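You operate a simulated robot arm through the tools that you are given. There is no shell and no other tool. Be economical: measure what you need, move in short steps, check, and stop when the job is done.

You run a simulated two-armed robot. Do the job below in one go: nothing can be reset, and whatever is moved stays where it is left.

Task
On the top of the writing table, fold the striped cloth in half, so that its two short edges meet.

The check looks at the end state, three seconds after you hand in, the way a careful person would. Anything else that was tipped, shoved, dropped, spilled or broken makes it a failure. Flat cloth is picked up by pressing the open fingertips on it (5 to 10 N) and closing them slowly along it; thin cloth reads only 2 to 8 mm in the jaws.

Robot
Two 7-joint arms with two-finger grippers on one trunk, on a base that drives. Base frame: it is fixed to the floor where the robot stands at the start and does not move with it; the origin is under the middle of the robot, x ahead of it, y to its left, z up; the surface under the hand at the start is at about z = 0.76. Readings come in m, degrees, newtons and seconds.
The left shoulder is at the start at [0.064, 0.175, 1.127], the right one opposite. With the tool pointing down near the work surface each hand reaches from about 0.1 to 0.86 m from the robot's upright axis, wherever it stands, measured 20 degrees to its own side. Places, roughly: top of the writing table [0.6, 0, 0.8]. Payload 2.94 kg a hand.
The tool frame of a hand sits at the grasp point between the pads (the TCP): z along the fingers, y along the line on which they close. The tips reach 0.03 m beyond it. The gripper opens to 0.138 m. The gripper's body begins 0.109 m behind the TCP.
Orientation is that of the tool frame in the base frame, as a unit quaternion [x, y, z, w]. With the fingers straight down and closing along the base's y, the tool's x points along the base's -x, its y along +y and its z along -z.

Tools
- The arms move only by the tool drive_tool. It takes "left_series", "right_series" or both (then of equal length, played together; a hand with none holds still); each is a list of rows, each an object of numbers (a shift or turn left out is 0, a gripper value left out holds the last): "tx", "ty", "tz": the shift along the tool's x, y, z in m; "wx", "wy", "wz": the turn, a rotation vector about the tool's x, y, z in degrees. In form: [{"tx": .., "ty": .., "tz": .., "wx": .., "wy": .., "wz": ..}, ...]. A call has 1 to 12 rows; each row is the pose to reach, as a shift and turn from the pose commanded when the call began, along the tool's axes at that moment. "left_gripper" and "right_gripper" are, for a hand that has rows, the closure, from 0 (fully open) to 1 (shut), set as the call begins (left out, the last holds). Rows are played at 5 a second. More than 0.05 m and 8.6 degrees between two rows, or a gripper value outside its range, and nothing of the call is played. Where a pose cannot be reached the arm comes as near as it can. A force on the tool above 40 N (or 10 N above the force at the start of the call, whichever is more), or a blocked arm, ends the call early, and 0.2 s more pass. Each finger halts on what it meets, pressing with about 25 N; the grip force reading is that of the motor and also rises with nothing between the fingers. The clock runs only during rows and for 0.2 s after the last one: add rows that repeat a pose to give the fingers time. It gives the time, the measured TCP pose, the force on the tool (base axes), the opening and the grip force at its end, in the units of the frame above (readings bear some noise), with the torque about the TCP (base axes, N m) and any sound that the robot's microphone picked up.
- Cameras (640 x 400 px; columns grow to the right, rows downward): "scene" is now at [0.1369, 0.0047, 1.585]; the picture's right is [0.06, -1.00, -0.00], its down [-0.90, -0.05, -0.43] and it looks along [0.43, 0.02, -0.90] (base axes); focal length 276 px, centre (320, 200). "left" rides on the left gripper at [0.071, -0.019, -0.146] in its tool frame; the picture's right is [0.26, 0.96, 0.00], its down [-0.85, 0.23, -0.48] and it looks along [-0.46, 0.13, 0.88] (tool axes); focal length 280 px, centre (320, 200). "right" rides on the right gripper at [0.071, 0.019, -0.146] in its tool frame; the picture's right is [-0.26, 0.97, 0.00], its down [-0.85, -0.23, -0.48] and it looks along [-0.46, -0.12, 0.88] (tool axes); focal length 280 px, centre (320, 200). There is no depth. A picture from a camera that has moved, and an enlarged one, comes with that camera's place and axes in the base frame and with its lens.
- snapshot(camera): a new picture of that camera. The clock stands still meanwhile.
- move_column(by): slides the trunk up (or, below 0, down) by that many m; the arms and the scene camera ride with it, the base frame stays. It gives what a move gives, with no picture.
- drive_base(legs): drives the robot by 1 to 6 legs, each [ahead, turn to the left] in m and degrees, along the robot's own axes; the way and the turn of a leg run together, so that a leg with both is an arc; at most 1.5 m and 180 degrees a leg. The arms and the cameras ride along, it lands a little off, and it stops where it bumps. It gives what a move gives.
- aim_head(pan, tilt): turns the head with the scene camera to pan (to the left, within 120 degrees either way) and tilt (down, from -29 to 69), counted from straight ahead of the robot. It gives what a move gives.
- close_up(camera, box): a new picture of the part [left, top, right, bottom] of that camera's present view, enlarged. The clock stands still meanwhile.
- sign_off(): hands the job in; it is judged then, once.

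Work in short steps. Places have to be worked out from the pictures, the camera data and where the tool is seen: move nearer, look again, correct. Check each grasp and each placing, and mend what went wrong. You have 120 turns and 100 pictures in all, those below and enlarged ones among them. Open the grippers and draw the arms clear of the work before you hand the job in, unless the task says otherwise; then end with one line.

The tools are called as name(argument=value, ...) on one line, values as JSON. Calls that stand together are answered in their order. drive_tool: Moves the arms, as the interface text tells. Its arguments: {"type":"object","properties":{"left_series":{"type":"array","items":{"type":"object","properties":{"tx":{"type":"number"},"ty":{"type":"number"},"tz":{"type":"number"},"wx":{"type":"number"},"wy":{"type":"number"},"wz":{"type":"number"}}}},"left_gripper":{"type":"number"},"right_series":{"type":"array","items":{"type":"object","properties":{"tx":{"type":"number"},"ty":{"type":"number"},"tz":{"type":"number"},"wx":{"type":"number"},"wy":{"type":"number"},"wz":{"type":"number"}}}},"right_gripper":{"type":"number"}},"required":[]} The other tools are called the same way: move_column (by) slides the trunk up or down; drive_base (legs) drives the base; aim_head (pan, tilt) turns the head that bears the scene camera; snapshot (camera) takes a picture; close_up (camera, box) takes an enlarged picture of a part of a camera's view; sign_off () hands the job in.

At the start:

```text
time_s: 0.0
left_tool_pos: [0.5071, 0.0518, 0.893]
left_tcp_rot: [0.0, 1.0, 0.0, 0.0]
left_wrist_force: [0.0, -0.1, 0.0]
left_wrist_torque: [0.0, 0.02, -0.03]
left_gripper_width: 0.1378
left_grip_force: 0.1
right_tool_pos: [0.3667, -0.3558, 0.9593]
right_tcp_rot: [0.001, 1.0, 0.0, 0.0]
right_wrist_force: [0.0, -0.1, -0.5]
right_wrist_torque: [0.0, -0.03, 0.01]
right_gripper_width: 0.1378
right_grip_force: 0.0
trunk travel left (down, up): [-0.3, 0.434]
robot x, y, heading: [0.0022, 0.0008, -0.4]
head pan, tilt: [3.3, 64.2]
```

scene: 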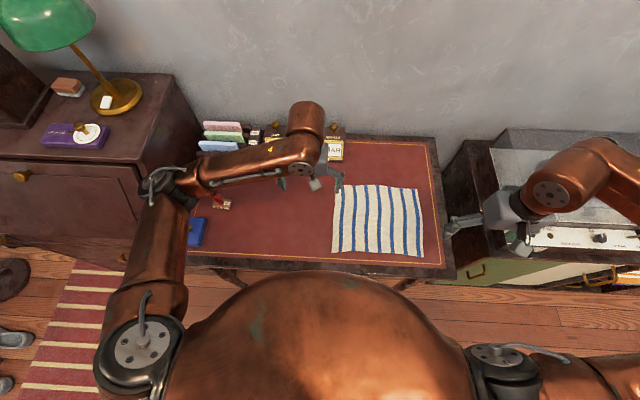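
right: 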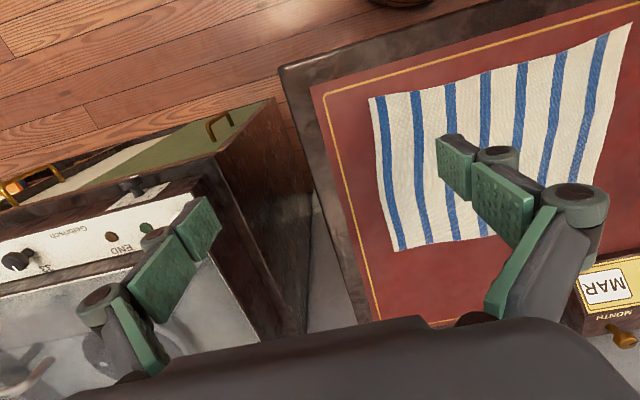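
left: 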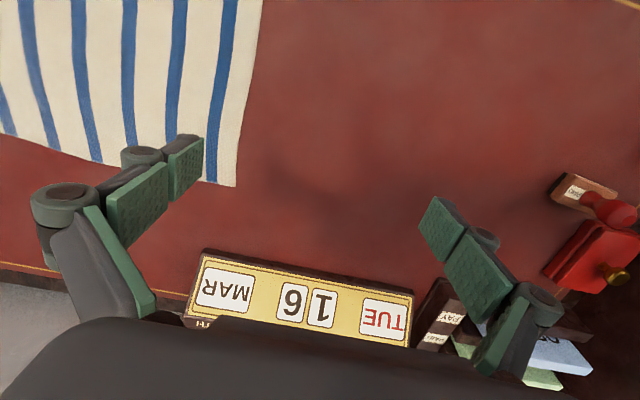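

The left gripper hides the cloth's far-left corner, so I raise it and move it a little to the left, then look at the cloth.

drive_tool(left_series=[{"tz": -0.04}, {"tz": -0.06, "ty": 0.04}, {"tz": -0.06, "ty": 0.08}, {"tz": -0.06, "ty": 0.11}])

close_up(camera="scene", box=[300, 120, 480, 280])

snapshot(camera="left")

```text
time_s: 1.0
left_tool_pos: [0.5088, 0.1637, 0.9534]
left_tcp_rot: [0.001, 1.0, 0.0, 0.001]
left_wrist_force: [-0.3, -0.5, 0.3]
left_wrist_torque: [-0.05, -0.01, -0.01]
left_gripper_width: 0.1382
left_grip_force: 0.1
right_tool_pos: [0.3649, -0.3564, 0.9595]
right_tcp_rot: [0.0, 1.0, -0.001, 0.002]
right_wrist_force: [0.6, 0.0, -0.4]
right_wrist_torque: [0.0, -0.01, -0.03]
right_gripper_width: 0.138
right_grip_force: 0.1
trunk travel left (down, up): [-0.3, 0.434]
robot x, y, heading: [0.0, -0.0001, -0.1]
head pan, tilt: [3.3, 64.2]
```

```text
2.50 times, centred on (390, 200) of scene
camera zoom: at [0.1364, 0.0062, 1.5851], right [0.06, -1.0, 0.0], down [-0.9, -0.05, -0.43], along [0.43, 0.02, -0.9], focal length 690 px, centre (145, 200)
```

zoom: 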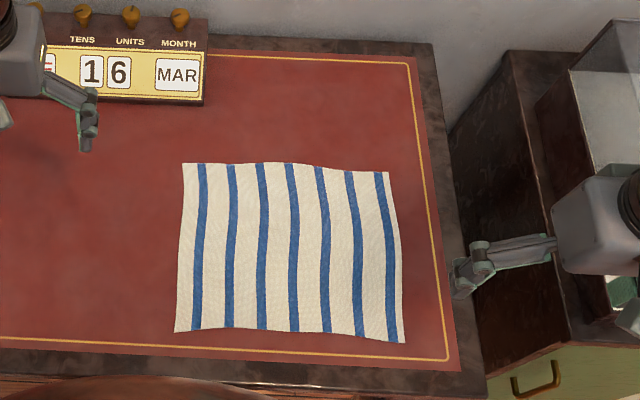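

```text
95 pictures are left
camera left: at [0.4388, 0.1444, 1.0995], right [-0.26, 0.97, 0.0], down [0.85, 0.23, 0.48], along [0.46, 0.12, -0.88], focal length 280 px, centre (320, 200)
```

left: 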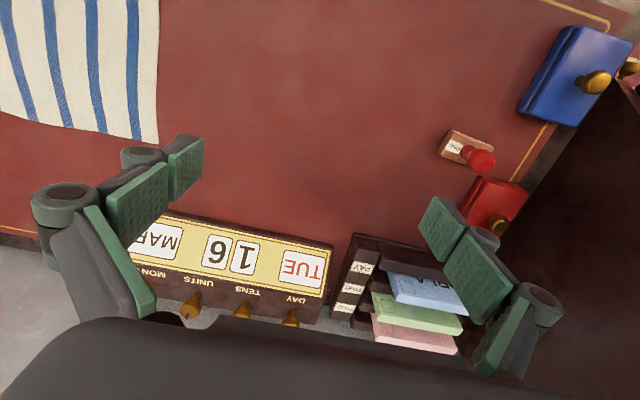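

The cloth covers about x 0.356–0.590 and y −0.30 to −0.022, with z near 0.76, so its short edges are the left and right ones, running along x. I dry-run the left hand at height to the far-right corner to check reach.

drive_tool(left_series=[{"tx": -0.01, "ty": -0.04}, {"tx": -0.03, "ty": -0.08}, {"tx": -0.045, "ty": -0.12}, {"tx": -0.065, "ty": -0.16}, {"tx": -0.065, "ty": -0.2}, {"tx": -0.065, "ty": -0.24}, {"tx": -0.065, "ty": -0.28}, {"tx": -0.065, "ty": -0.32}, {"tx": -0.065, "ty": -0.36}, {"tx": -0.065, "ty": -0.4}, {"tx": -0.065, "ty": -0.44}, {"tx": -0.065, "ty": -0.46}], left_gripper=0.78)

snapshot(camera="scene")

```text
time_s: 3.6
left_tool_pos: [0.5732, -0.2986, 0.9538]
left_tcp_rot: [0.0, 1.0, 0.001, 0.0]
left_wrist_force: [-0.5, -0.2, 0.3]
left_wrist_torque: [0.01, -0.02, 0.02]
left_gripper_width: 0.0304
left_grip_force: 0.1
right_tool_pos: [0.3658, -0.3574, 0.9594]
right_tcp_rot: [0.001, 1.0, 0.001, 0.0]
right_wrist_force: [-0.1, -0.7, -0.2]
right_wrist_torque: [0.02, -0.01, 0.02]
right_gripper_width: 0.1378
right_grip_force: 0.0
trunk travel left (down, up): [-0.3, 0.434]
robot x, y, heading: [-0.0045, 0.0017, 0.1]
head pan, tilt: [3.3, 64.2]
```

```text
94 pictures are left
camera scene: at [0.1366, 0.0031, 1.5851], right [0.06, -1.0, 0.0], down [-0.9, -0.05, -0.43], along [0.43, 0.03, -0.9], focal length 276 px, centre (320, 200)
```

scene: 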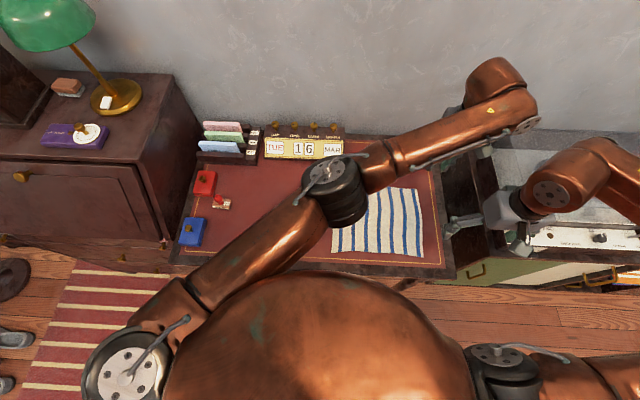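

Reach is fine. I bring both hands over the left edge at height, near corner for the right hand and far corner for the left, with the fingers about 30 mm open.

drive_tool(left_series=[{"ty": 0.03}, {"ty": 0.06}, {"ty": 0.09}, {"ty": 0.12}, {"ty": 0.15}, {"ty": 0.18}, {"ty": 0.21}, {"ty": 0.24}, {"ty": 0.266, "tz": 0.02}], right_series=[{"ty": 0.036}, {"ty": 0.072}, {"ty": 0.108}, {"ty": 0.144}, {"ty": 0.18}, {"ty": 0.216, "tx": -0.008}, {"ty": 0.252, "tx": -0.008}, {"ty": 0.288, "tx": -0.008}, {"ty": 0.324, "tz": 0.026, "tx": -0.008}], right_gripper=0.78)

snapshot(camera="scene")

snapshot(camera="left")

snapshot(camera="right")

```text
time_s: 5.6
left_tool_pos: [0.5768, -0.0236, 0.9324]
left_tcp_rot: [-0.009, 1.0, 0.0, -0.003]
left_wrist_force: [-0.7, 1.3, -0.6]
left_wrist_torque: [-0.05, 0.04, -0.02]
left_gripper_width: 0.0306
left_grip_force: 0.0
right_tool_pos: [0.3746, -0.0318, 0.9329]
right_tcp_rot: [-0.002, 1.0, 0.0, 0.002]
right_wrist_force: [0.0, 0.8, -0.8]
right_wrist_torque: [-0.08, 0.04, 0.0]
right_gripper_width: 0.0304
right_grip_force: 0.0
trunk travel left (down, up): [-0.3, 0.434]
robot x, y, heading: [0.002, 0.0006, -0.1]
head pan, tilt: [3.3, 64.2]
```

```text
93 pictures are left
camera scene: at [0.1383, 0.0074, 1.5848], right [0.06, -1.0, 0.0], down [-0.9, -0.05, -0.43], along [0.43, 0.02, -0.9], focal length 276 px, centre (320, 200)
```

scene: 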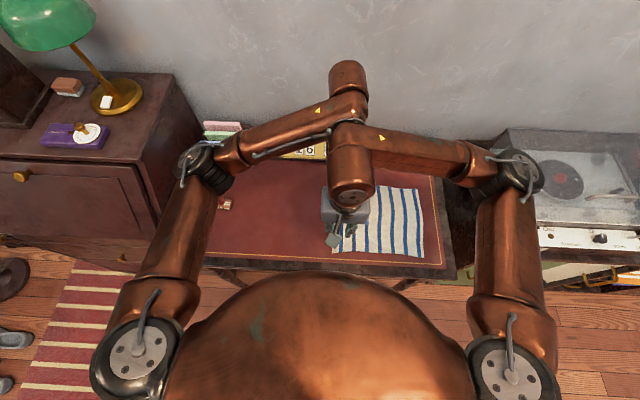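

```text
92 pictures are left
camera left: at [0.5083, -0.0447, 1.0784], right [-0.28, 0.96, 0.0], down [0.85, 0.24, 0.47], along [0.45, 0.13, -0.88], focal length 280 px, centre (320, 200)
```

left: 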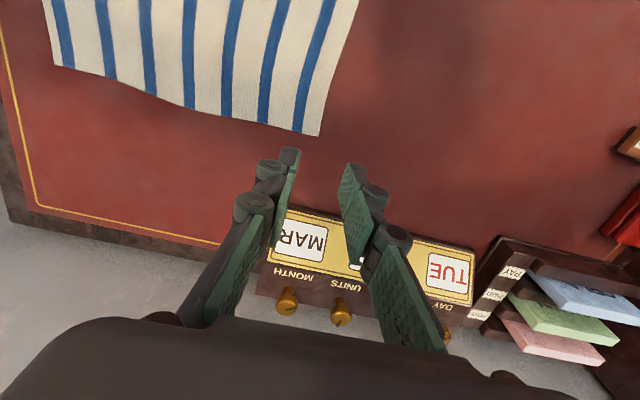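

```text
91 pictures are left
camera right: at [0.3008, -0.012, 1.0793], right [0.26, 0.97, 0.0], down [0.85, -0.23, 0.48], along [0.47, -0.12, -0.88], focal length 280 px, centre (320, 200)
```

right: 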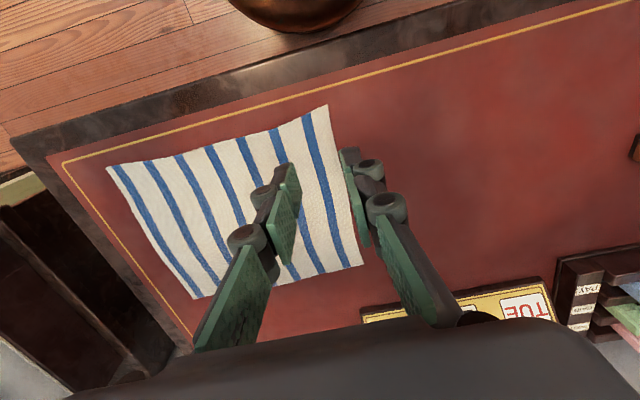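

The forearms touch slightly (left hand deflected by about 9 mm), so I tilt the wrists apart: right wrist towards the robot by 14°, left wrist away by 8°.

drive_tool(left_series=[{"tx": -0.004, "wy": 4}, {"tx": -0.007, "wy": 8}, {"tx": -0.007, "wy": 8}, {"tx": -0.007, "wy": 8}], right_series=[{"tx": 0.004, "wy": -7}, {"tx": 0.008, "wy": -14}, {"tx": 0.008, "wy": -14}, {"tx": 0.008, "wy": -14}])

snapshot(camera="scene")

```text
time_s: 6.6
left_tool_pos: [0.5788, -0.0328, 0.9359]
left_tcp_rot: [0.0, 0.998, 0.0, -0.07]
left_wrist_force: [-0.1, 0.7, -0.3]
left_wrist_torque: [0.04, 0.05, 0.01]
left_gripper_width: 0.0304
left_grip_force: 0.0
right_tool_pos: [0.3651, -0.033, 0.9339]
right_tcp_rot: [0.001, 0.992, 0.0, 0.123]
right_wrist_force: [-0.4, 0.7, -1.5]
right_wrist_torque: [0.05, 0.0, -0.01]
right_gripper_width: 0.0305
right_grip_force: 0.1
trunk travel left (down, up): [-0.3, 0.434]
robot x, y, heading: [-0.0016, 0.0026, 0.0]
head pan, tilt: [3.3, 64.2]
```

```text
90 pictures are left
camera scene: at [0.1368, 0.0049, 1.585], right [0.06, -1.0, 0.0], down [-0.9, -0.05, -0.43], along [0.43, 0.02, -0.9], focal length 276 px, centre (320, 200)
```

scene: 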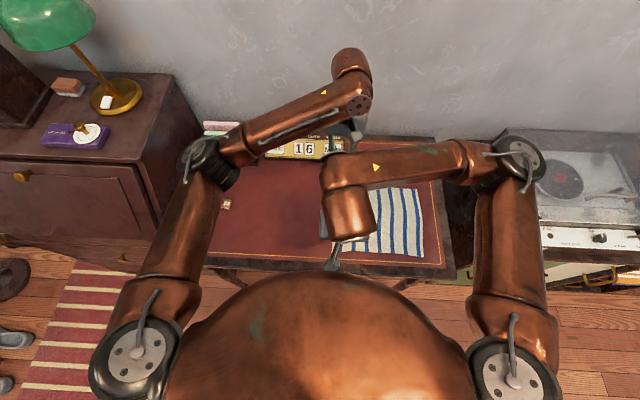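

Arms are clear now. I lower both hands to about 1 cm above the cloth and look.

drive_tool(left_series=[{"tz": 0.033, "tx": -0.0046}, {"tz": 0.066, "tx": -0.0093}, {"tz": 0.1, "tx": -0.014}, {"tz": 0.1327, "tx": -0.0186}, {"tz": 0.1327, "tx": -0.0186}], right_series=[{"tz": 0.0315, "tx": 0.0079}, {"tz": 0.063, "tx": 0.0158}, {"tz": 0.0945, "tx": 0.0237}, {"tz": 0.126, "tx": 0.0315}, {"tz": 0.126, "tx": 0.0315}])

snapshot(camera="left")

snapshot(camera="right")

```text
time_s: 7.8
left_tool_pos: [0.58, -0.0306, 0.8004]
left_tcp_rot: [0.001, 0.998, 0.001, -0.07]
left_wrist_force: [0.1, -0.7, -0.6]
left_wrist_torque: [0.0, -0.02, 0.0]
left_gripper_width: 0.0303
left_grip_force: 0.1
right_tool_pos: [0.3679, -0.0336, 0.801]
right_tcp_rot: [0.0, 0.993, 0.0, 0.122]
right_wrist_force: [0.9, 0.5, 0.3]
right_wrist_torque: [0.02, 0.04, 0.0]
right_gripper_width: 0.0304
right_grip_force: 0.0
trunk travel left (down, up): [-0.3, 0.434]
robot x, y, heading: [0.0023, -0.0038, -0.1]
head pan, tilt: [3.3, 64.2]
```

```text
89 pictures are left
camera left: at [0.5307, -0.0506, 0.9552], right [-0.26, 0.97, 0.04], down [0.91, 0.23, 0.35], along [0.33, 0.12, -0.93], focal length 280 px, centre (320, 200)
```

left: 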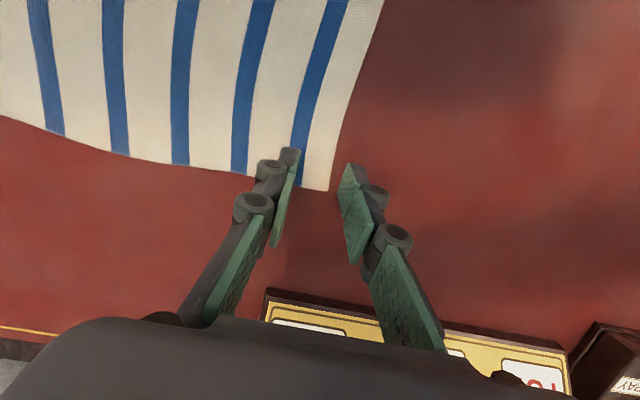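

```text
88 pictures are left
camera right: at [0.2626, -0.012, 0.9266], right [0.26, 0.96, 0.06], down [0.71, -0.23, 0.67], along [0.66, -0.13, -0.74], focal length 280 px, centre (320, 200)
```

right: 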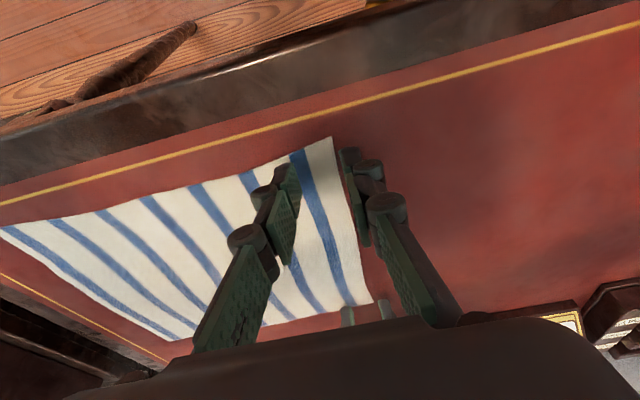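

Fingertips straddle the left edge as intended (inner on the cloth, outer just off it). I lower in small steps to feel contact.

drive_tool(left_series=[{"tz": 0.003}, {"tz": 0.006}, {"tz": 0.008}, {"tz": 0.008}], right_series=[{"tz": 0.003, "tx": 0.0008}, {"tz": 0.006, "tx": 0.0015}, {"tz": 0.008, "tx": 0.002}, {"tz": 0.008, "tx": 0.002}])

```text
time_s: 8.8
left_tool_pos: [0.5788, -0.0316, 0.7922]
left_tcp_rot: [0.0, 0.998, 0.0, -0.07]
left_wrist_force: [0.3, -0.2, 3.9]
left_wrist_torque: [-0.03, -0.08, -0.01]
left_gripper_width: 0.0302
left_grip_force: 0.1
right_tool_pos: [0.3659, -0.0332, 0.7949]
right_tcp_rot: [0.002, 0.993, 0.0, 0.122]
right_wrist_force: [-0.7, -0.7, -1.0]
right_wrist_torque: [0.0, -0.03, 0.0]
right_gripper_width: 0.0304
right_grip_force: 0.1
trunk travel left (down, up): [-0.3, 0.434]
robot x, y, heading: [-0.0005, 0.0007, 0.0]
head pan, tilt: [3.3, 64.2]
```

The left hand touches with about 4 N; the right isn't in contact yet. I press both a little more.

drive_tool(left_series=[{"tz": 0.0005}, {"tz": 0.001}, {"tz": 0.001}], right_series=[{"tz": 0.001}, {"tz": 0.0025}, {"tz": 0.0025}])

```text
time_s: 9.6
left_tool_pos: [0.5784, -0.0323, 0.7915]
left_tcp_rot: [0.0, 0.998, -0.001, -0.069]
left_wrist_force: [2.6, -0.8, 10.2]
left_wrist_torque: [-0.21, -0.15, 0.04]
left_gripper_width: 0.0308
left_grip_force: 0.0
right_tool_pos: [0.3671, -0.0323, 0.7922]
right_tcp_rot: [0.001, 0.992, -0.001, 0.123]
right_wrist_force: [-0.6, -0.5, 1.1]
right_wrist_torque: [-0.04, 0.0, -0.02]
right_gripper_width: 0.0303
right_grip_force: 0.2
trunk travel left (down, up): [-0.3, 0.434]
robot x, y, heading: [0.0004, -0.0002, 0.2]
head pan, tilt: [3.3, 64.2]
```

Left is at 10 N, right is just touching; I press the right about 1.2 mm further.

drive_tool(left_series=[{"tz": -0.0003}, {"tz": -0.0003}], right_series=[{"tz": 0.0012}, {"tz": 0.0012}])

```text
time_s: 10.2
left_tool_pos: [0.5784, -0.0316, 0.7914]
left_tcp_rot: [0.0, 0.998, 0.0, -0.069]
left_wrist_force: [1.8, -0.6, 10.1]
left_wrist_torque: [-0.22, -0.1, 0.04]
left_gripper_width: 0.0309
left_grip_force: 0.3
right_tool_pos: [0.3663, -0.034, 0.7922]
right_tcp_rot: [0.0, 0.992, 0.001, 0.123]
right_wrist_force: [-1.8, -1.5, 11.1]
right_wrist_torque: [-0.28, 0.07, -0.01]
right_gripper_width: 0.0309
right_grip_force: 0.3
trunk travel left (down, up): [-0.3, 0.434]
robot x, y, heading: [-0.0009, -0.0011, 0.1]
head pan, tilt: [3.3, 64.2]
```

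Both press about 10 N. I ease off slightly and begin to close slowly in steps.

drive_tool(left_series=[{"tz": -0.0002}, {"tz": -0.0002}], right_series=[{"tz": -0.0003}, {"tz": -0.0003}], left_gripper=0.86, right_gripper=0.86)

drive_tool(left_series=[{"tz": 0}, {"tz": 0}], right_series=[{"tz": 0}, {"tz": 0}], left_gripper=0.93, right_gripper=0.93)

snapshot(camera="left")

snapshot(camera="right")

```text
time_s: 10.8
left_tool_pos: [0.5784, -0.0314, 0.7911]
left_tcp_rot: [0.0, 0.998, 0.0, -0.07]
left_wrist_force: [-1.2, -0.9, 7.7]
left_wrist_torque: [-0.1, 0.01, -0.04]
left_gripper_width: 0.0188
left_grip_force: 0.0
right_tool_pos: [0.3671, -0.0336, 0.7921]
right_tcp_rot: [0.001, 0.992, 0.0, 0.123]
right_wrist_force: [0.8, -0.1, 2.0]
right_wrist_torque: [-0.01, 0.03, 0.01]
right_gripper_width: 0.0195
right_grip_force: 0.1
trunk travel left (down, up): [-0.3, 0.434]
robot x, y, heading: [0.0021, 0.001, 0.2]
head pan, tilt: [3.3, 64.2]
```

```text
time_s: 11.4
left_tool_pos: [0.5774, -0.0325, 0.7909]
left_tcp_rot: [-0.001, 0.998, 0.001, -0.07]
left_wrist_force: [1.0, 0.0, 0.3]
left_wrist_torque: [0.0, -0.03, 0.03]
left_gripper_width: 0.0094
left_grip_force: 0.1
right_tool_pos: [0.3658, -0.0321, 0.7929]
right_tcp_rot: [0.0, 0.993, 0.0, 0.122]
right_wrist_force: [-0.5, -0.5, 0.5]
right_wrist_torque: [0.01, 0.01, 0.01]
right_gripper_width: 0.01
right_grip_force: 0.4
trunk travel left (down, up): [-0.3, 0.434]
robot x, y, heading: [0.0013, -0.0002, -0.0]
head pan, tilt: [3.3, 64.2]
```

```text
87 pictures are left
camera left: at [0.53, -0.0509, 0.9452], right [-0.26, 0.96, 0.04], down [0.91, 0.23, 0.35], along [0.33, 0.13, -0.94], focal length 280 px, centre (320, 200)
```

left: 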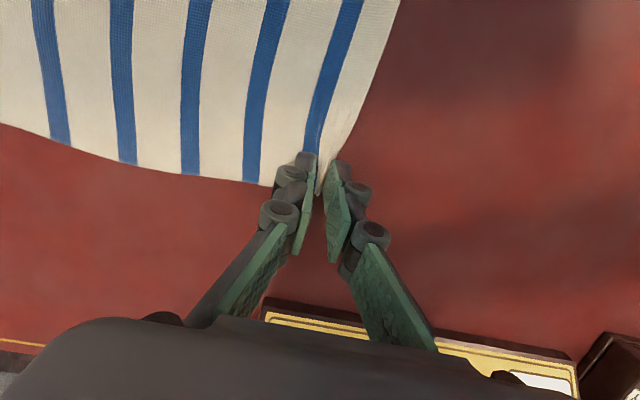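

```text
86 pictures are left
camera right: at [0.2622, -0.0125, 0.9167], right [0.26, 0.96, 0.06], down [0.71, -0.23, 0.67], along [0.66, -0.13, -0.74], focal length 280 px, centre (320, 200)
```

right: 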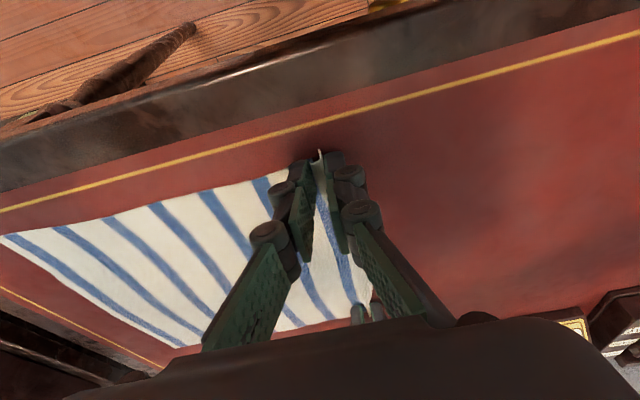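

Cloth is buckling up between the fingers on both hands. I press very slightly and close fully.

drive_tool(left_series=[{"tz": 0.0006}, {"tz": 0.0006}, {"tz": 0.0006}, {"tz": 0.0006}], right_series=[{"tz": 0.0006}, {"tz": 0.0006}, {"tz": 0.0006}, {"tz": 0.0006}], left_gripper=1, right_gripper=1)

close_up(camera="left", box=[240, 100, 400, 200])

close_up(camera="right", box=[240, 100, 400, 200])

```text
time_s: 12.4
left_tool_pos: [0.5778, -0.0313, 0.7902]
left_tcp_rot: [0.0, 0.997, 0.0, -0.071]
left_wrist_force: [0.1, 0.3, 2.5]
left_wrist_torque: [-0.03, 0.06, 0.03]
left_gripper_width: 0.0021
left_grip_force: 28.2
right_tool_pos: [0.3668, -0.0332, 0.7918]
right_tcp_rot: [0.001, 0.992, -0.001, 0.123]
right_wrist_force: [0.3, 0.5, 0.3]
right_wrist_torque: [0.0, -0.02, 0.01]
right_gripper_width: 0.0069
right_grip_force: 25.3
trunk travel left (down, up): [-0.3, 0.434]
robot x, y, heading: [-0.0036, 0.0011, -0.1]
head pan, tilt: [3.3, 64.2]
```

```text
4.00 times, centred on (320, 150) of left
camera zoom: at [0.5293, -0.0514, 0.9452], right [-0.26, 0.96, 0.04], down [0.91, 0.23, 0.35], along [0.33, 0.13, -0.93], focal length 1122 px, centre (320, 400)
```

zoom: 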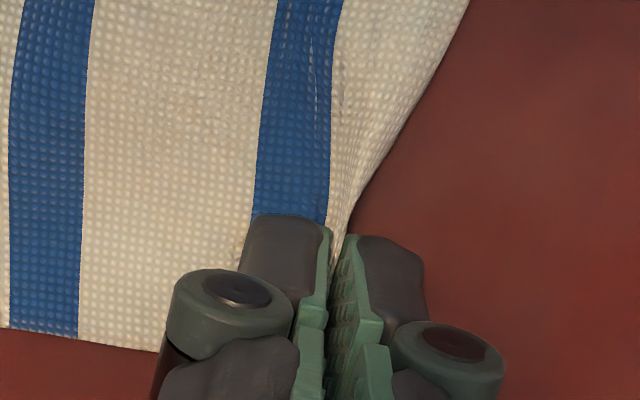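

```text
4.00 times, centred on (320, 150) of right
camera zoom: at [0.2628, -0.0125, 0.916], right [0.26, 0.96, 0.06], down [0.71, -0.23, 0.67], along [0.66, -0.13, -0.74], focal length 1122 px, centre (320, 400)
```

zoom: 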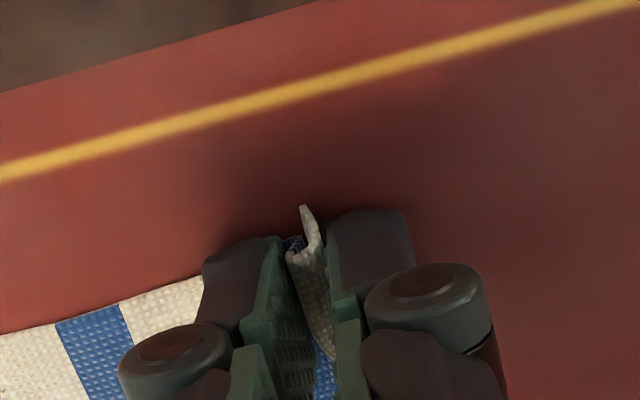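

Jaws read 2.1 mm (left) and 6.9 mm (right), so both probably hold cloth. I lift about 4 cm, easing slightly towards −y, and check.

drive_tool(left_series=[{"tz": -0.01, "tx": 0.0014, "ty": -0.002}, {"tz": -0.02, "tx": 0.0028, "ty": -0.005}, {"tz": -0.03, "tx": 0.0042, "ty": -0.01}, {"tz": -0.0396, "tx": 0.0056, "ty": -0.015}], right_series=[{"tz": -0.01, "tx": -0.0025, "ty": -0.002}, {"tz": -0.0195, "tx": -0.0048, "ty": -0.005}, {"tz": -0.029, "tx": -0.0073, "ty": -0.01}, {"tz": -0.0388, "tx": -0.0097, "ty": -0.015}])

snapshot(camera="left")

snapshot(camera="right")

```text
time_s: 13.4
left_tool_pos: [0.5774, -0.0461, 0.8313]
left_tcp_rot: [0.001, 0.998, 0.0, -0.069]
left_wrist_force: [-0.4, -0.6, -0.8]
left_wrist_torque: [-0.03, 0.04, 0.0]
left_gripper_width: 0.004
left_grip_force: 24.2
right_tool_pos: [0.3675, -0.0481, 0.8315]
right_tcp_rot: [0.001, 0.993, 0.0, 0.122]
right_wrist_force: [-0.5, -0.2, 0.2]
right_wrist_torque: [-0.04, -0.01, -0.01]
right_gripper_width: 0.0066
right_grip_force: 24.8
trunk travel left (down, up): [-0.3, 0.434]
robot x, y, heading: [-0.0006, 0.0015, -0.1]
head pan, tilt: [3.3, 64.2]
```

```text
83 pictures are left
camera left: at [0.5296, -0.0661, 0.9858], right [-0.26, 0.96, 0.04], down [0.91, 0.23, 0.35], along [0.33, 0.13, -0.94], focal length 280 px, centre (320, 200)
```

left: 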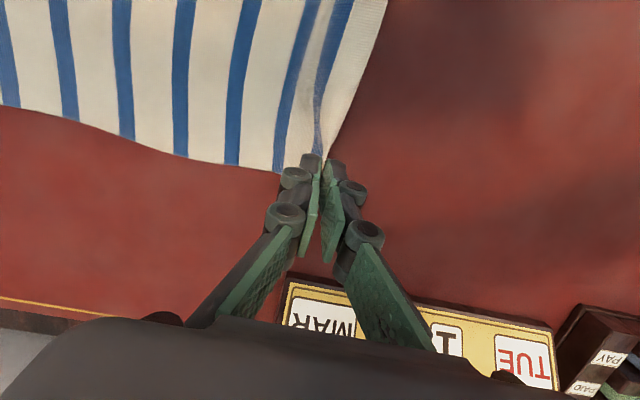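

```text
82 pictures are left
camera right: at [0.2626, -0.0279, 0.9568], right [0.25, 0.96, 0.06], down [0.71, -0.23, 0.67], along [0.66, -0.13, -0.74], focal length 280 px, centre (320, 200)
```

right: 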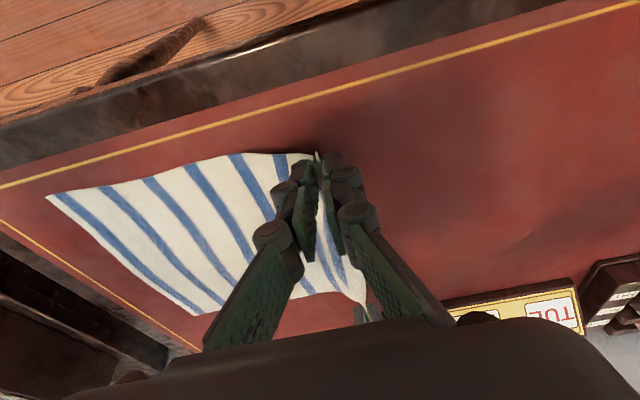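

Both corners are held. I carry the edge over the fold line (y ≈ −0.16) in an arc; first half now.

drive_tool(left_series=[{"ty": -0.011, "tz": -0.018, "tx": 0.0025}, {"ty": -0.023, "tz": -0.0337, "tx": 0.0047}, {"ty": -0.038, "tz": -0.046, "tx": 0.0064}, {"ty": -0.053, "tz": -0.0564, "tx": 0.0079}, {"ty": -0.068, "tz": -0.063, "tx": 0.0088}, {"ty": -0.083, "tz": -0.0683, "tx": 0.0096}, {"ty": -0.099, "tz": -0.0713, "tx": 0.01, "wx": -2}, {"ty": -0.115, "tz": -0.0733, "tx": 0.0103, "wx": -4}], right_series=[{"ty": -0.011, "tz": -0.0175, "tx": -0.0043}, {"ty": -0.023, "tz": -0.033, "tx": -0.0082}, {"ty": -0.038, "tz": -0.045, "tx": -0.0112}, {"ty": -0.053, "tz": -0.0553, "tx": -0.0138}, {"ty": -0.068, "tz": -0.0615, "tx": -0.0153}, {"ty": -0.083, "tz": -0.0669, "tx": -0.0167}, {"ty": -0.099, "tz": -0.07, "tx": -0.0174, "wx": -2}, {"ty": -0.115, "tz": -0.0718, "tx": -0.0179, "wx": -4}])

snapshot(camera="left")

snapshot(camera="right")

snapshot(camera="scene")

```text
time_s: 15.2
left_tool_pos: [0.5776, -0.1633, 0.9049]
left_tcp_rot: [0.001, 0.997, 0.035, -0.069]
left_wrist_force: [0.9, -0.2, -2.2]
left_wrist_torque: [0.07, 0.03, -0.03]
left_gripper_width: 0.0006
left_grip_force: 19.1
right_tool_pos: [0.3683, -0.1643, 0.9042]
right_tcp_rot: [-0.004, 0.992, 0.036, 0.121]
right_wrist_force: [-0.6, -0.4, -0.3]
right_wrist_torque: [0.05, 0.0, 0.0]
right_gripper_width: 0.0061
right_grip_force: 24.9
trunk travel left (down, up): [-0.3, 0.434]
robot x, y, heading: [0.0026, -0.0002, -0.1]
head pan, tilt: [3.3, 64.2]
```

```text
81 pictures are left
camera left: at [0.5287, -0.1928, 1.0583], right [-0.25, 0.96, 0.11], down [0.91, 0.2, 0.37], along [0.33, 0.19, -0.92], focal length 280 px, centre (320, 200)
```

left: 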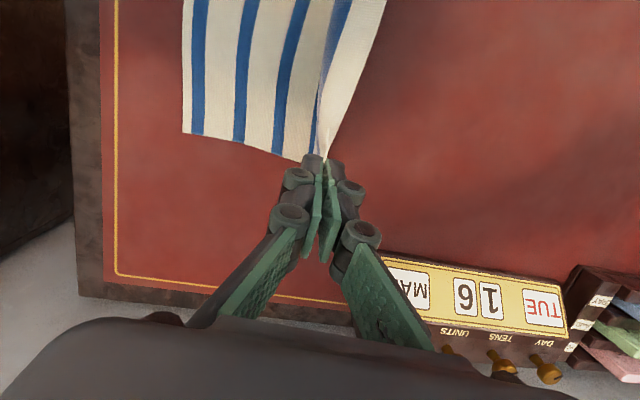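

```text
80 pictures are left
camera right: at [0.2631, -0.1548, 1.0305], right [0.24, 0.96, 0.13], down [0.71, -0.26, 0.65], along [0.66, -0.06, -0.75], focal length 280 px, centre (320, 200)
```

right: 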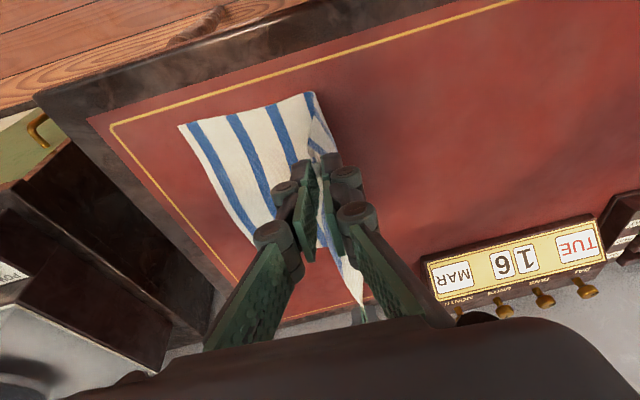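

```text
79 pictures are left
camera scene: at [0.1365, 0.0026, 1.5851], right [0.06, -1.0, 0.0], down [-0.9, -0.05, -0.43], along [0.43, 0.03, -0.9], focal length 276 px, centre (320, 200)
```

scene: 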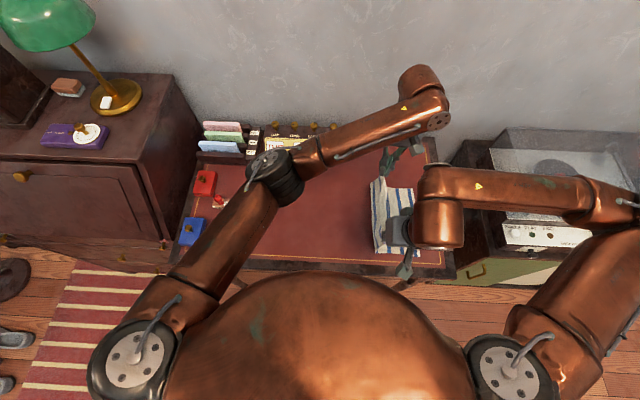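

The left jaw reads thin; I check whether it still holds the cloth.

close_up(camera="left", box=[240, 100, 400, 200])

close_up(camera="right", box=[180, 80, 380, 320])

```text
4.00 times, centred on (320, 150) of left
camera zoom: at [0.5287, -0.1928, 1.0583], right [-0.25, 0.96, 0.11], down [0.91, 0.2, 0.37], along [0.33, 0.19, -0.92], focal length 1122 px, centre (320, 400)
```

zoom: 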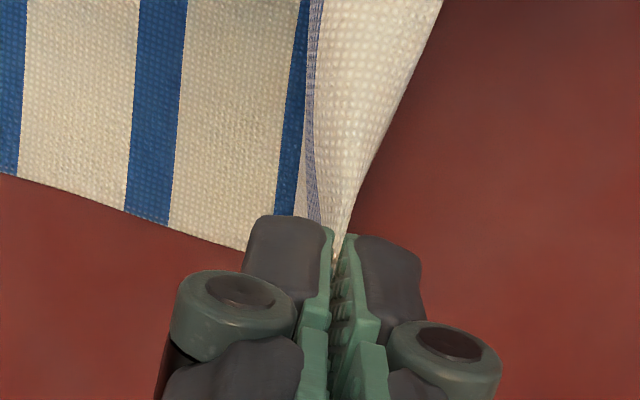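

```text
1.67 times, centred on (280, 200) of right
camera zoom: at [0.2631, -0.1548, 1.0305], right [0.24, 0.96, 0.13], down [0.71, -0.26, 0.65], along [0.66, -0.06, -0.75], focal length 467 px, centre (387, 200)
```

zoom: 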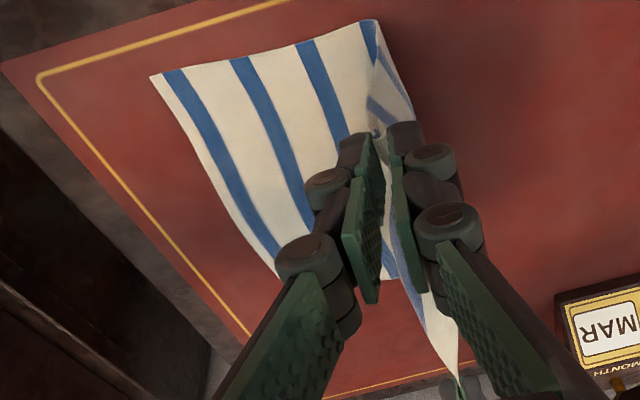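

The left hand still holds the corner tip, but thinly, so I reduce tension (hands 5 mm closer, smaller arc) and carry on to just above the right edge, leaning the wrists out.

drive_tool(left_series=[{"ty": -0.014, "tz": 0.0066, "tx": 0.0002, "wx": -2}, {"ty": -0.028, "tz": 0.0133, "tx": 0.0004, "wx": -4}, {"ty": -0.042, "tz": 0.019, "tx": 0.0008, "wx": -6}, {"ty": -0.0558, "tz": 0.0246, "tx": 0.0011, "wx": -8}, {"ty": -0.0684, "tz": 0.0317, "tx": 0, "wx": -10}, {"ty": -0.0809, "tz": 0.0387, "tx": -0.0011, "wx": -12}, {"ty": -0.0915, "tz": 0.0469, "tx": -0.0024, "wx": -14}, {"ty": -0.1021, "tz": 0.0551, "tx": -0.0036, "wx": -16}, {"ty": -0.1122, "tz": 0.0634, "tx": -0.0049, "wx": -18}, {"ty": -0.1223, "tz": 0.0716, "tx": -0.0061, "wx": -20}], right_series=[{"ty": -0.014, "tz": 0.0063, "tx": 0.0018, "wx": -2}, {"ty": -0.028, "tz": 0.0126, "tx": 0.0036, "wx": -4}, {"ty": -0.042, "tz": 0.018, "tx": 0.0052, "wx": -6}, {"ty": -0.0558, "tz": 0.0233, "tx": 0.0068, "wx": -8}, {"ty": -0.0684, "tz": 0.0302, "tx": 0.0087, "wx": -10}, {"ty": -0.0809, "tz": 0.0371, "tx": 0.0106, "wx": -12}, {"ty": -0.0915, "tz": 0.0451, "tx": 0.0128, "wx": -14}, {"ty": -0.1021, "tz": 0.0531, "tx": 0.015, "wx": -16}, {"ty": -0.1122, "tz": 0.0612, "tx": 0.0172, "wx": -18}, {"ty": -0.1223, "tz": 0.0692, "tx": 0.0194, "wx": -20}])

snapshot(camera="left")

snapshot(camera="right")

```text
time_s: 17.4
left_tool_pos: [0.5182, -0.2282, 0.8506]
left_tcp_rot: [0.017, 0.979, 0.189, -0.072]
left_wrist_force: [-0.5, -0.6, 3.5]
left_wrist_torque: [0.05, -0.03, 0.01]
left_gripper_width: 0.0012
left_grip_force: 24.0
left hand out of reach, approached as far as the arm can: row 5, 6, 7, 8, 9, 10
right_tool_pos: [0.3666, -0.2788, 0.8253]
right_tcp_rot: [-0.026, 0.971, 0.207, 0.12]
right_wrist_force: [0.1, -0.3, -0.3]
right_wrist_torque: [0.03, 0.04, 0.04]
right_gripper_width: 0.006
right_grip_force: 24.4
trunk travel left (down, up): [-0.3, 0.434]
robot x, y, heading: [0.0022, 0.001, 0.0]
head pan, tilt: [3.3, 64.2]
```

```text
76 pictures are left
camera left: at [0.4673, -0.2996, 0.9889], right [-0.2, 0.9, 0.39], down [0.92, 0.03, 0.4], along [0.34, 0.44, -0.83], focal length 280 px, centre (320, 200)
```

left: 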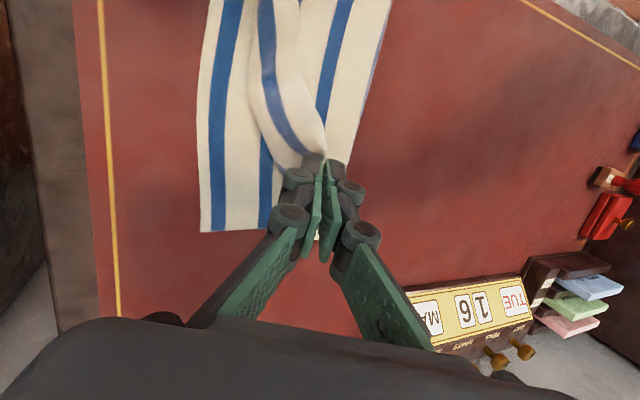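

```text
75 pictures are left
camera right: at [0.2632, -0.3197, 0.9451], right [0.16, 0.88, 0.44], down [0.74, -0.4, 0.54], along [0.65, 0.24, -0.72], focal length 280 px, centre (320, 200)
```

right: 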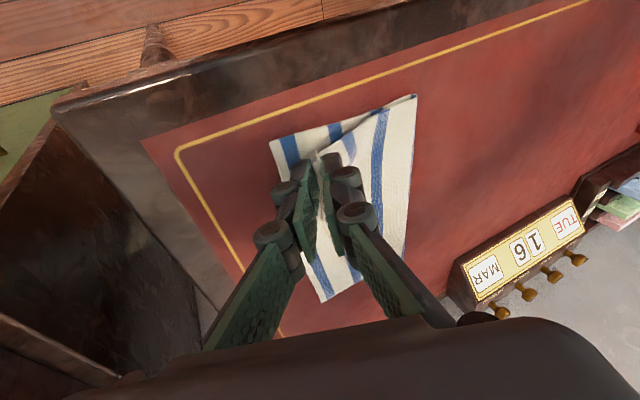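

The leaning made the left hand run out of reach. I turn the left wrist back upright first, holding the right still.

drive_tool(left_series=[{"wx": 5}, {"wx": 10}, {"wx": 15}, {"wx": 20}, {"wx": 24}, {"wx": 24}])

snapshot(camera="left")

```text
time_s: 18.8
left_tool_pos: [0.5178, -0.2264, 0.8501]
left_tcp_rot: [0.001, 0.998, 0.0, -0.07]
left_wrist_force: [-0.1, -0.4, 1.0]
left_wrist_torque: [-0.02, -0.13, 0.01]
left_gripper_width: 0.0009
left_grip_force: 22.0
right_tool_pos: [0.3657, -0.28, 0.8243]
right_tcp_rot: [-0.025, 0.971, 0.206, 0.12]
right_wrist_force: [-0.4, -0.1, 0.2]
right_wrist_torque: [0.03, -0.01, 0.0]
right_gripper_width: 0.0059
right_grip_force: 24.9
trunk travel left (down, up): [-0.3, 0.434]
robot x, y, heading: [0.0002, -0.0009, 0.1]
head pan, tilt: [3.3, 64.2]
```

```text
74 pictures are left
camera left: at [0.4683, -0.2462, 1.0047], right [-0.26, 0.96, 0.04], down [0.91, 0.23, 0.35], along [0.33, 0.12, -0.93], focal length 280 px, centre (320, 200)
```

left: 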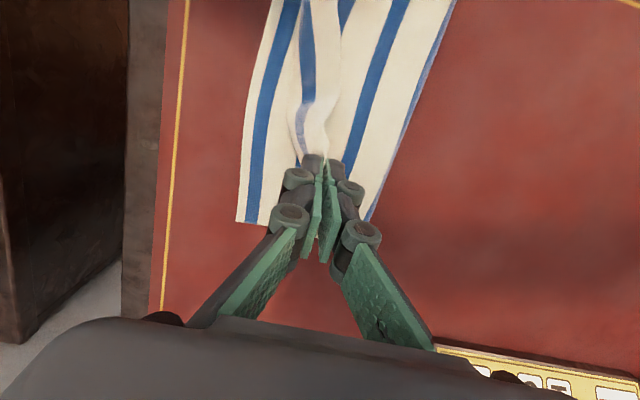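

Upright and still holding the corner. I move the left hand out to the far-right corner, about 4 cm above it.

drive_tool(left_series=[{"tx": -0.012, "ty": -0.011, "tz": 0.001}, {"tx": -0.024, "ty": -0.022, "tz": 0.003}, {"tx": -0.036, "ty": -0.033, "tz": 0.006}, {"tx": -0.048, "ty": -0.044, "tz": 0.009}, {"tx": -0.0582, "ty": -0.055, "tz": 0.012}, {"tx": -0.0582, "ty": -0.055, "tz": 0.012}])

snapshot(camera="left")

snapshot(camera="right")

snapshot(camera="scene")

```text
time_s: 20.2
left_tool_pos: [0.5682, -0.2758, 0.8324]
left_tcp_rot: [0.0, 0.998, 0.0, -0.07]
left_wrist_force: [0.0, -1.3, 1.9]
left_wrist_torque: [-0.19, -0.01, 0.05]
left_gripper_width: 0.0027
left_grip_force: 29.9
left hand out of reach, approached as far as the arm can: row 5, 6
right_tool_pos: [0.3653, -0.2792, 0.825]
right_tcp_rot: [-0.024, 0.971, 0.206, 0.12]
right_wrist_force: [0.6, -0.4, 0.0]
right_wrist_torque: [0.04, 0.01, 0.0]
right_gripper_width: 0.0061
right_grip_force: 25.1
trunk travel left (down, up): [-0.3, 0.434]
robot x, y, heading: [-0.0016, -0.0008, 0.0]
head pan, tilt: [3.3, 64.2]
```

```text
73 pictures are left
camera left: at [0.5199, -0.2958, 0.9863], right [-0.26, 0.97, 0.04], down [0.91, 0.23, 0.35], along [0.33, 0.13, -0.93], focal length 280 px, centre (320, 200)
```

left: 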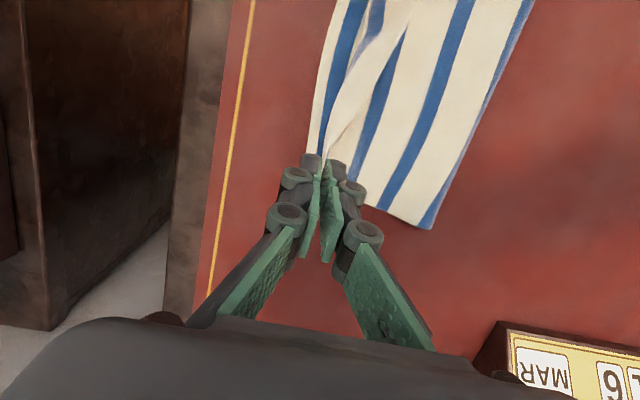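

```text
72 pictures are left
camera right: at [0.2627, -0.32, 0.9449], right [0.16, 0.88, 0.44], down [0.74, -0.41, 0.54], along [0.65, 0.24, -0.72], focal length 280 px, centre (320, 200)
```

right: 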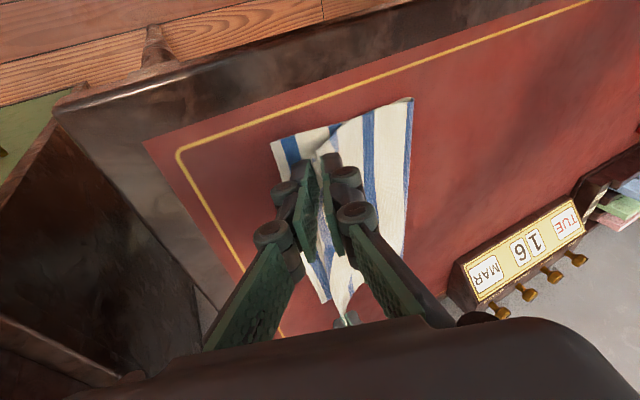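

```text
71 pictures are left
camera scene: at [0.1368, 0.0038, 1.585], right [0.06, -1.0, 0.0], down [-0.9, -0.05, -0.43], along [0.43, 0.03, -0.9], focal length 276 px, centre (320, 200)
```

scene: 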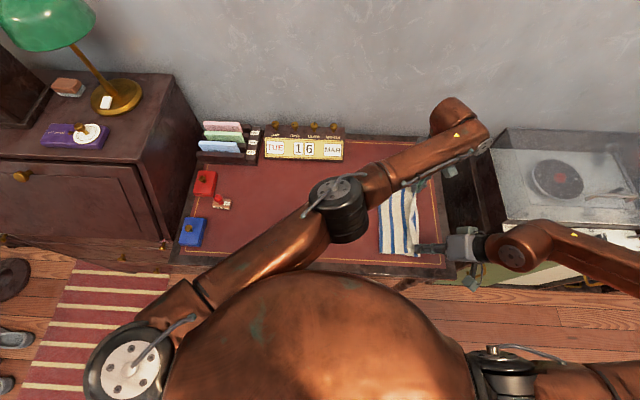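

Both corners held, hovering over the right edge (bottom layer edge at y ≈ −0.286). I lower both hands onto it, straightening the wrists for reach and clearance.

drive_tool(left_series=[{"wy": -3, "tx": -0.001, "ty": -0.002, "tz": 0.005}, {"wy": -6, "tx": -0.002, "ty": -0.005, "tz": 0.011}, {"wy": -9, "tx": -0.003, "ty": -0.007, "tz": 0.017}, {"wy": -12, "tx": -0.005, "ty": -0.009, "tz": 0.023}, {"wy": -14, "tx": -0.006, "ty": -0.009, "tz": 0.028}, {"wy": -14, "tx": -0.007, "ty": -0.009, "tz": 0.033}, {"wy": -14, "tx": -0.007, "ty": -0.009, "tz": 0.033}], right_series=[{"wx": 3, "tx": 0.0012, "ty": -0.0026, "tz": 0.0042}, {"wx": 6, "tx": 0.0024, "ty": -0.0052, "tz": 0.0083}, {"wx": 9, "tx": 0.0036, "ty": -0.0078, "tz": 0.0125}, {"wx": 12, "tx": 0.0049, "ty": -0.0103, "tz": 0.0167}, {"wx": 15, "tx": 0.0061, "ty": -0.013, "tz": 0.021}, {"wx": 16, "tx": 0.0071, "ty": -0.0149, "tz": 0.0245}, {"wx": 16, "tx": 0.0071, "ty": -0.0149, "tz": 0.0245}])

snapshot(camera="left")

snapshot(camera="right")

```text
time_s: 21.8
left_tool_pos: [0.5716, -0.2843, 0.7984]
left_tcp_rot: [0.0, 0.999, 0.0, 0.053]
left_wrist_force: [-0.5, -1.1, -2.0]
left_wrist_torque: [0.04, 0.0, -0.02]
left_gripper_width: 0.0021
left_grip_force: 21.5
right_tool_pos: [0.3669, -0.2835, 0.7961]
right_tcp_rot: [-0.007, 0.99, 0.068, 0.122]
right_wrist_force: [0.8, 0.4, -0.1]
right_wrist_torque: [-0.01, 0.0, -0.03]
right_gripper_width: 0.0061
right_grip_force: 24.6
trunk travel left (down, up): [-0.3, 0.434]
robot x, y, heading: [-0.0032, 0.001, 0.1]
head pan, tilt: [3.3, 64.2]
```

```text
70 pictures are left
camera left: at [0.4866, -0.3046, 0.936], right [-0.26, 0.97, -0.03], down [0.79, 0.23, 0.56], along [0.55, 0.13, -0.83], focal length 280 px, centre (320, 200)
```

left: 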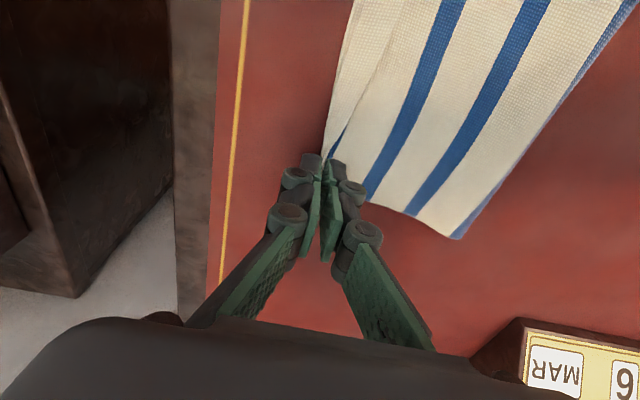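

```text
69 pictures are left
camera right: at [0.2619, -0.2839, 0.9214], right [0.22, 0.96, 0.19], down [0.72, -0.3, 0.63], along [0.66, 0.0, -0.75], focal length 280 px, centre (320, 200)
```

right: 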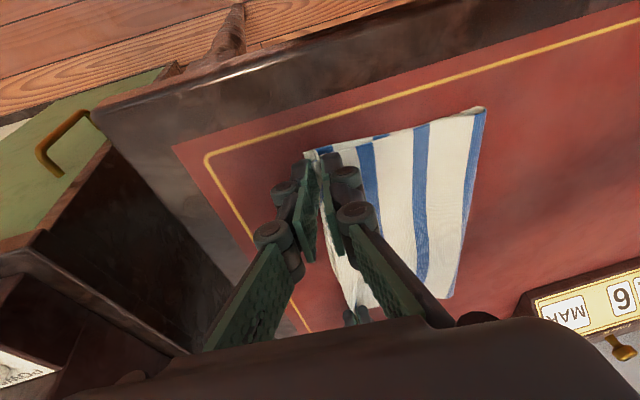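

The layers look aligned along the right edge. I open both grippers a little to release.

drive_tool(left_series=[{"tz": 0}, {"tz": 0}, {"tz": 0}], right_series=[{"tz": 0}, {"tz": 0}, {"tz": 0}], left_gripper=0.82, right_gripper=0.82)

close_up(camera="left", box=[200, 0, 520, 200])

close_up(camera="right", box=[200, 80, 520, 280])

```text
time_s: 22.6
left_tool_pos: [0.5717, -0.2839, 0.7983]
left_tcp_rot: [0.001, 0.999, 0.0, 0.053]
left_wrist_force: [0.0, 0.4, 1.1]
left_wrist_torque: [0.02, 0.04, 0.01]
left_gripper_width: 0.0249
left_grip_force: 0.1
right_tool_pos: [0.3671, -0.2838, 0.7967]
right_tcp_rot: [-0.008, 0.99, 0.069, 0.122]
right_wrist_force: [0.1, 0.6, -0.1]
right_wrist_torque: [0.04, 0.01, -0.01]
right_gripper_width: 0.0249
right_grip_force: 0.0
trunk travel left (down, up): [-0.3, 0.434]
robot x, y, heading: [-0.0019, -0.0015, -0.1]
head pan, tilt: [3.3, 64.2]
```

```text
2.00 times, centred on (360, 100) of left
camera zoom: at [0.4868, -0.3046, 0.936], right [-0.26, 0.97, -0.03], down [0.79, 0.23, 0.56], along [0.55, 0.13, -0.83], focal length 561 px, centre (240, 400)
```

zoom: 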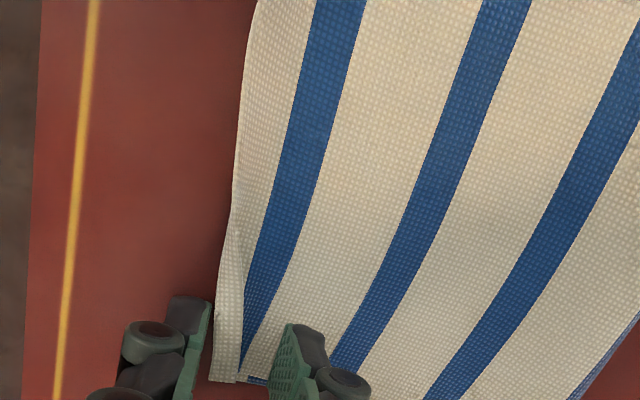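

```text
2.00 times, centred on (360, 180) of right
camera zoom: at [0.2619, -0.2841, 0.9214], right [0.22, 0.96, 0.19], down [0.72, -0.3, 0.63], along [0.66, 0.0, -0.75], focal length 561 px, centre (240, 240)
```

zoom: 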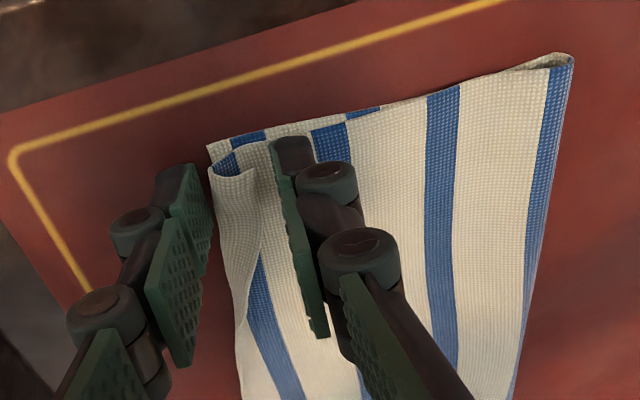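

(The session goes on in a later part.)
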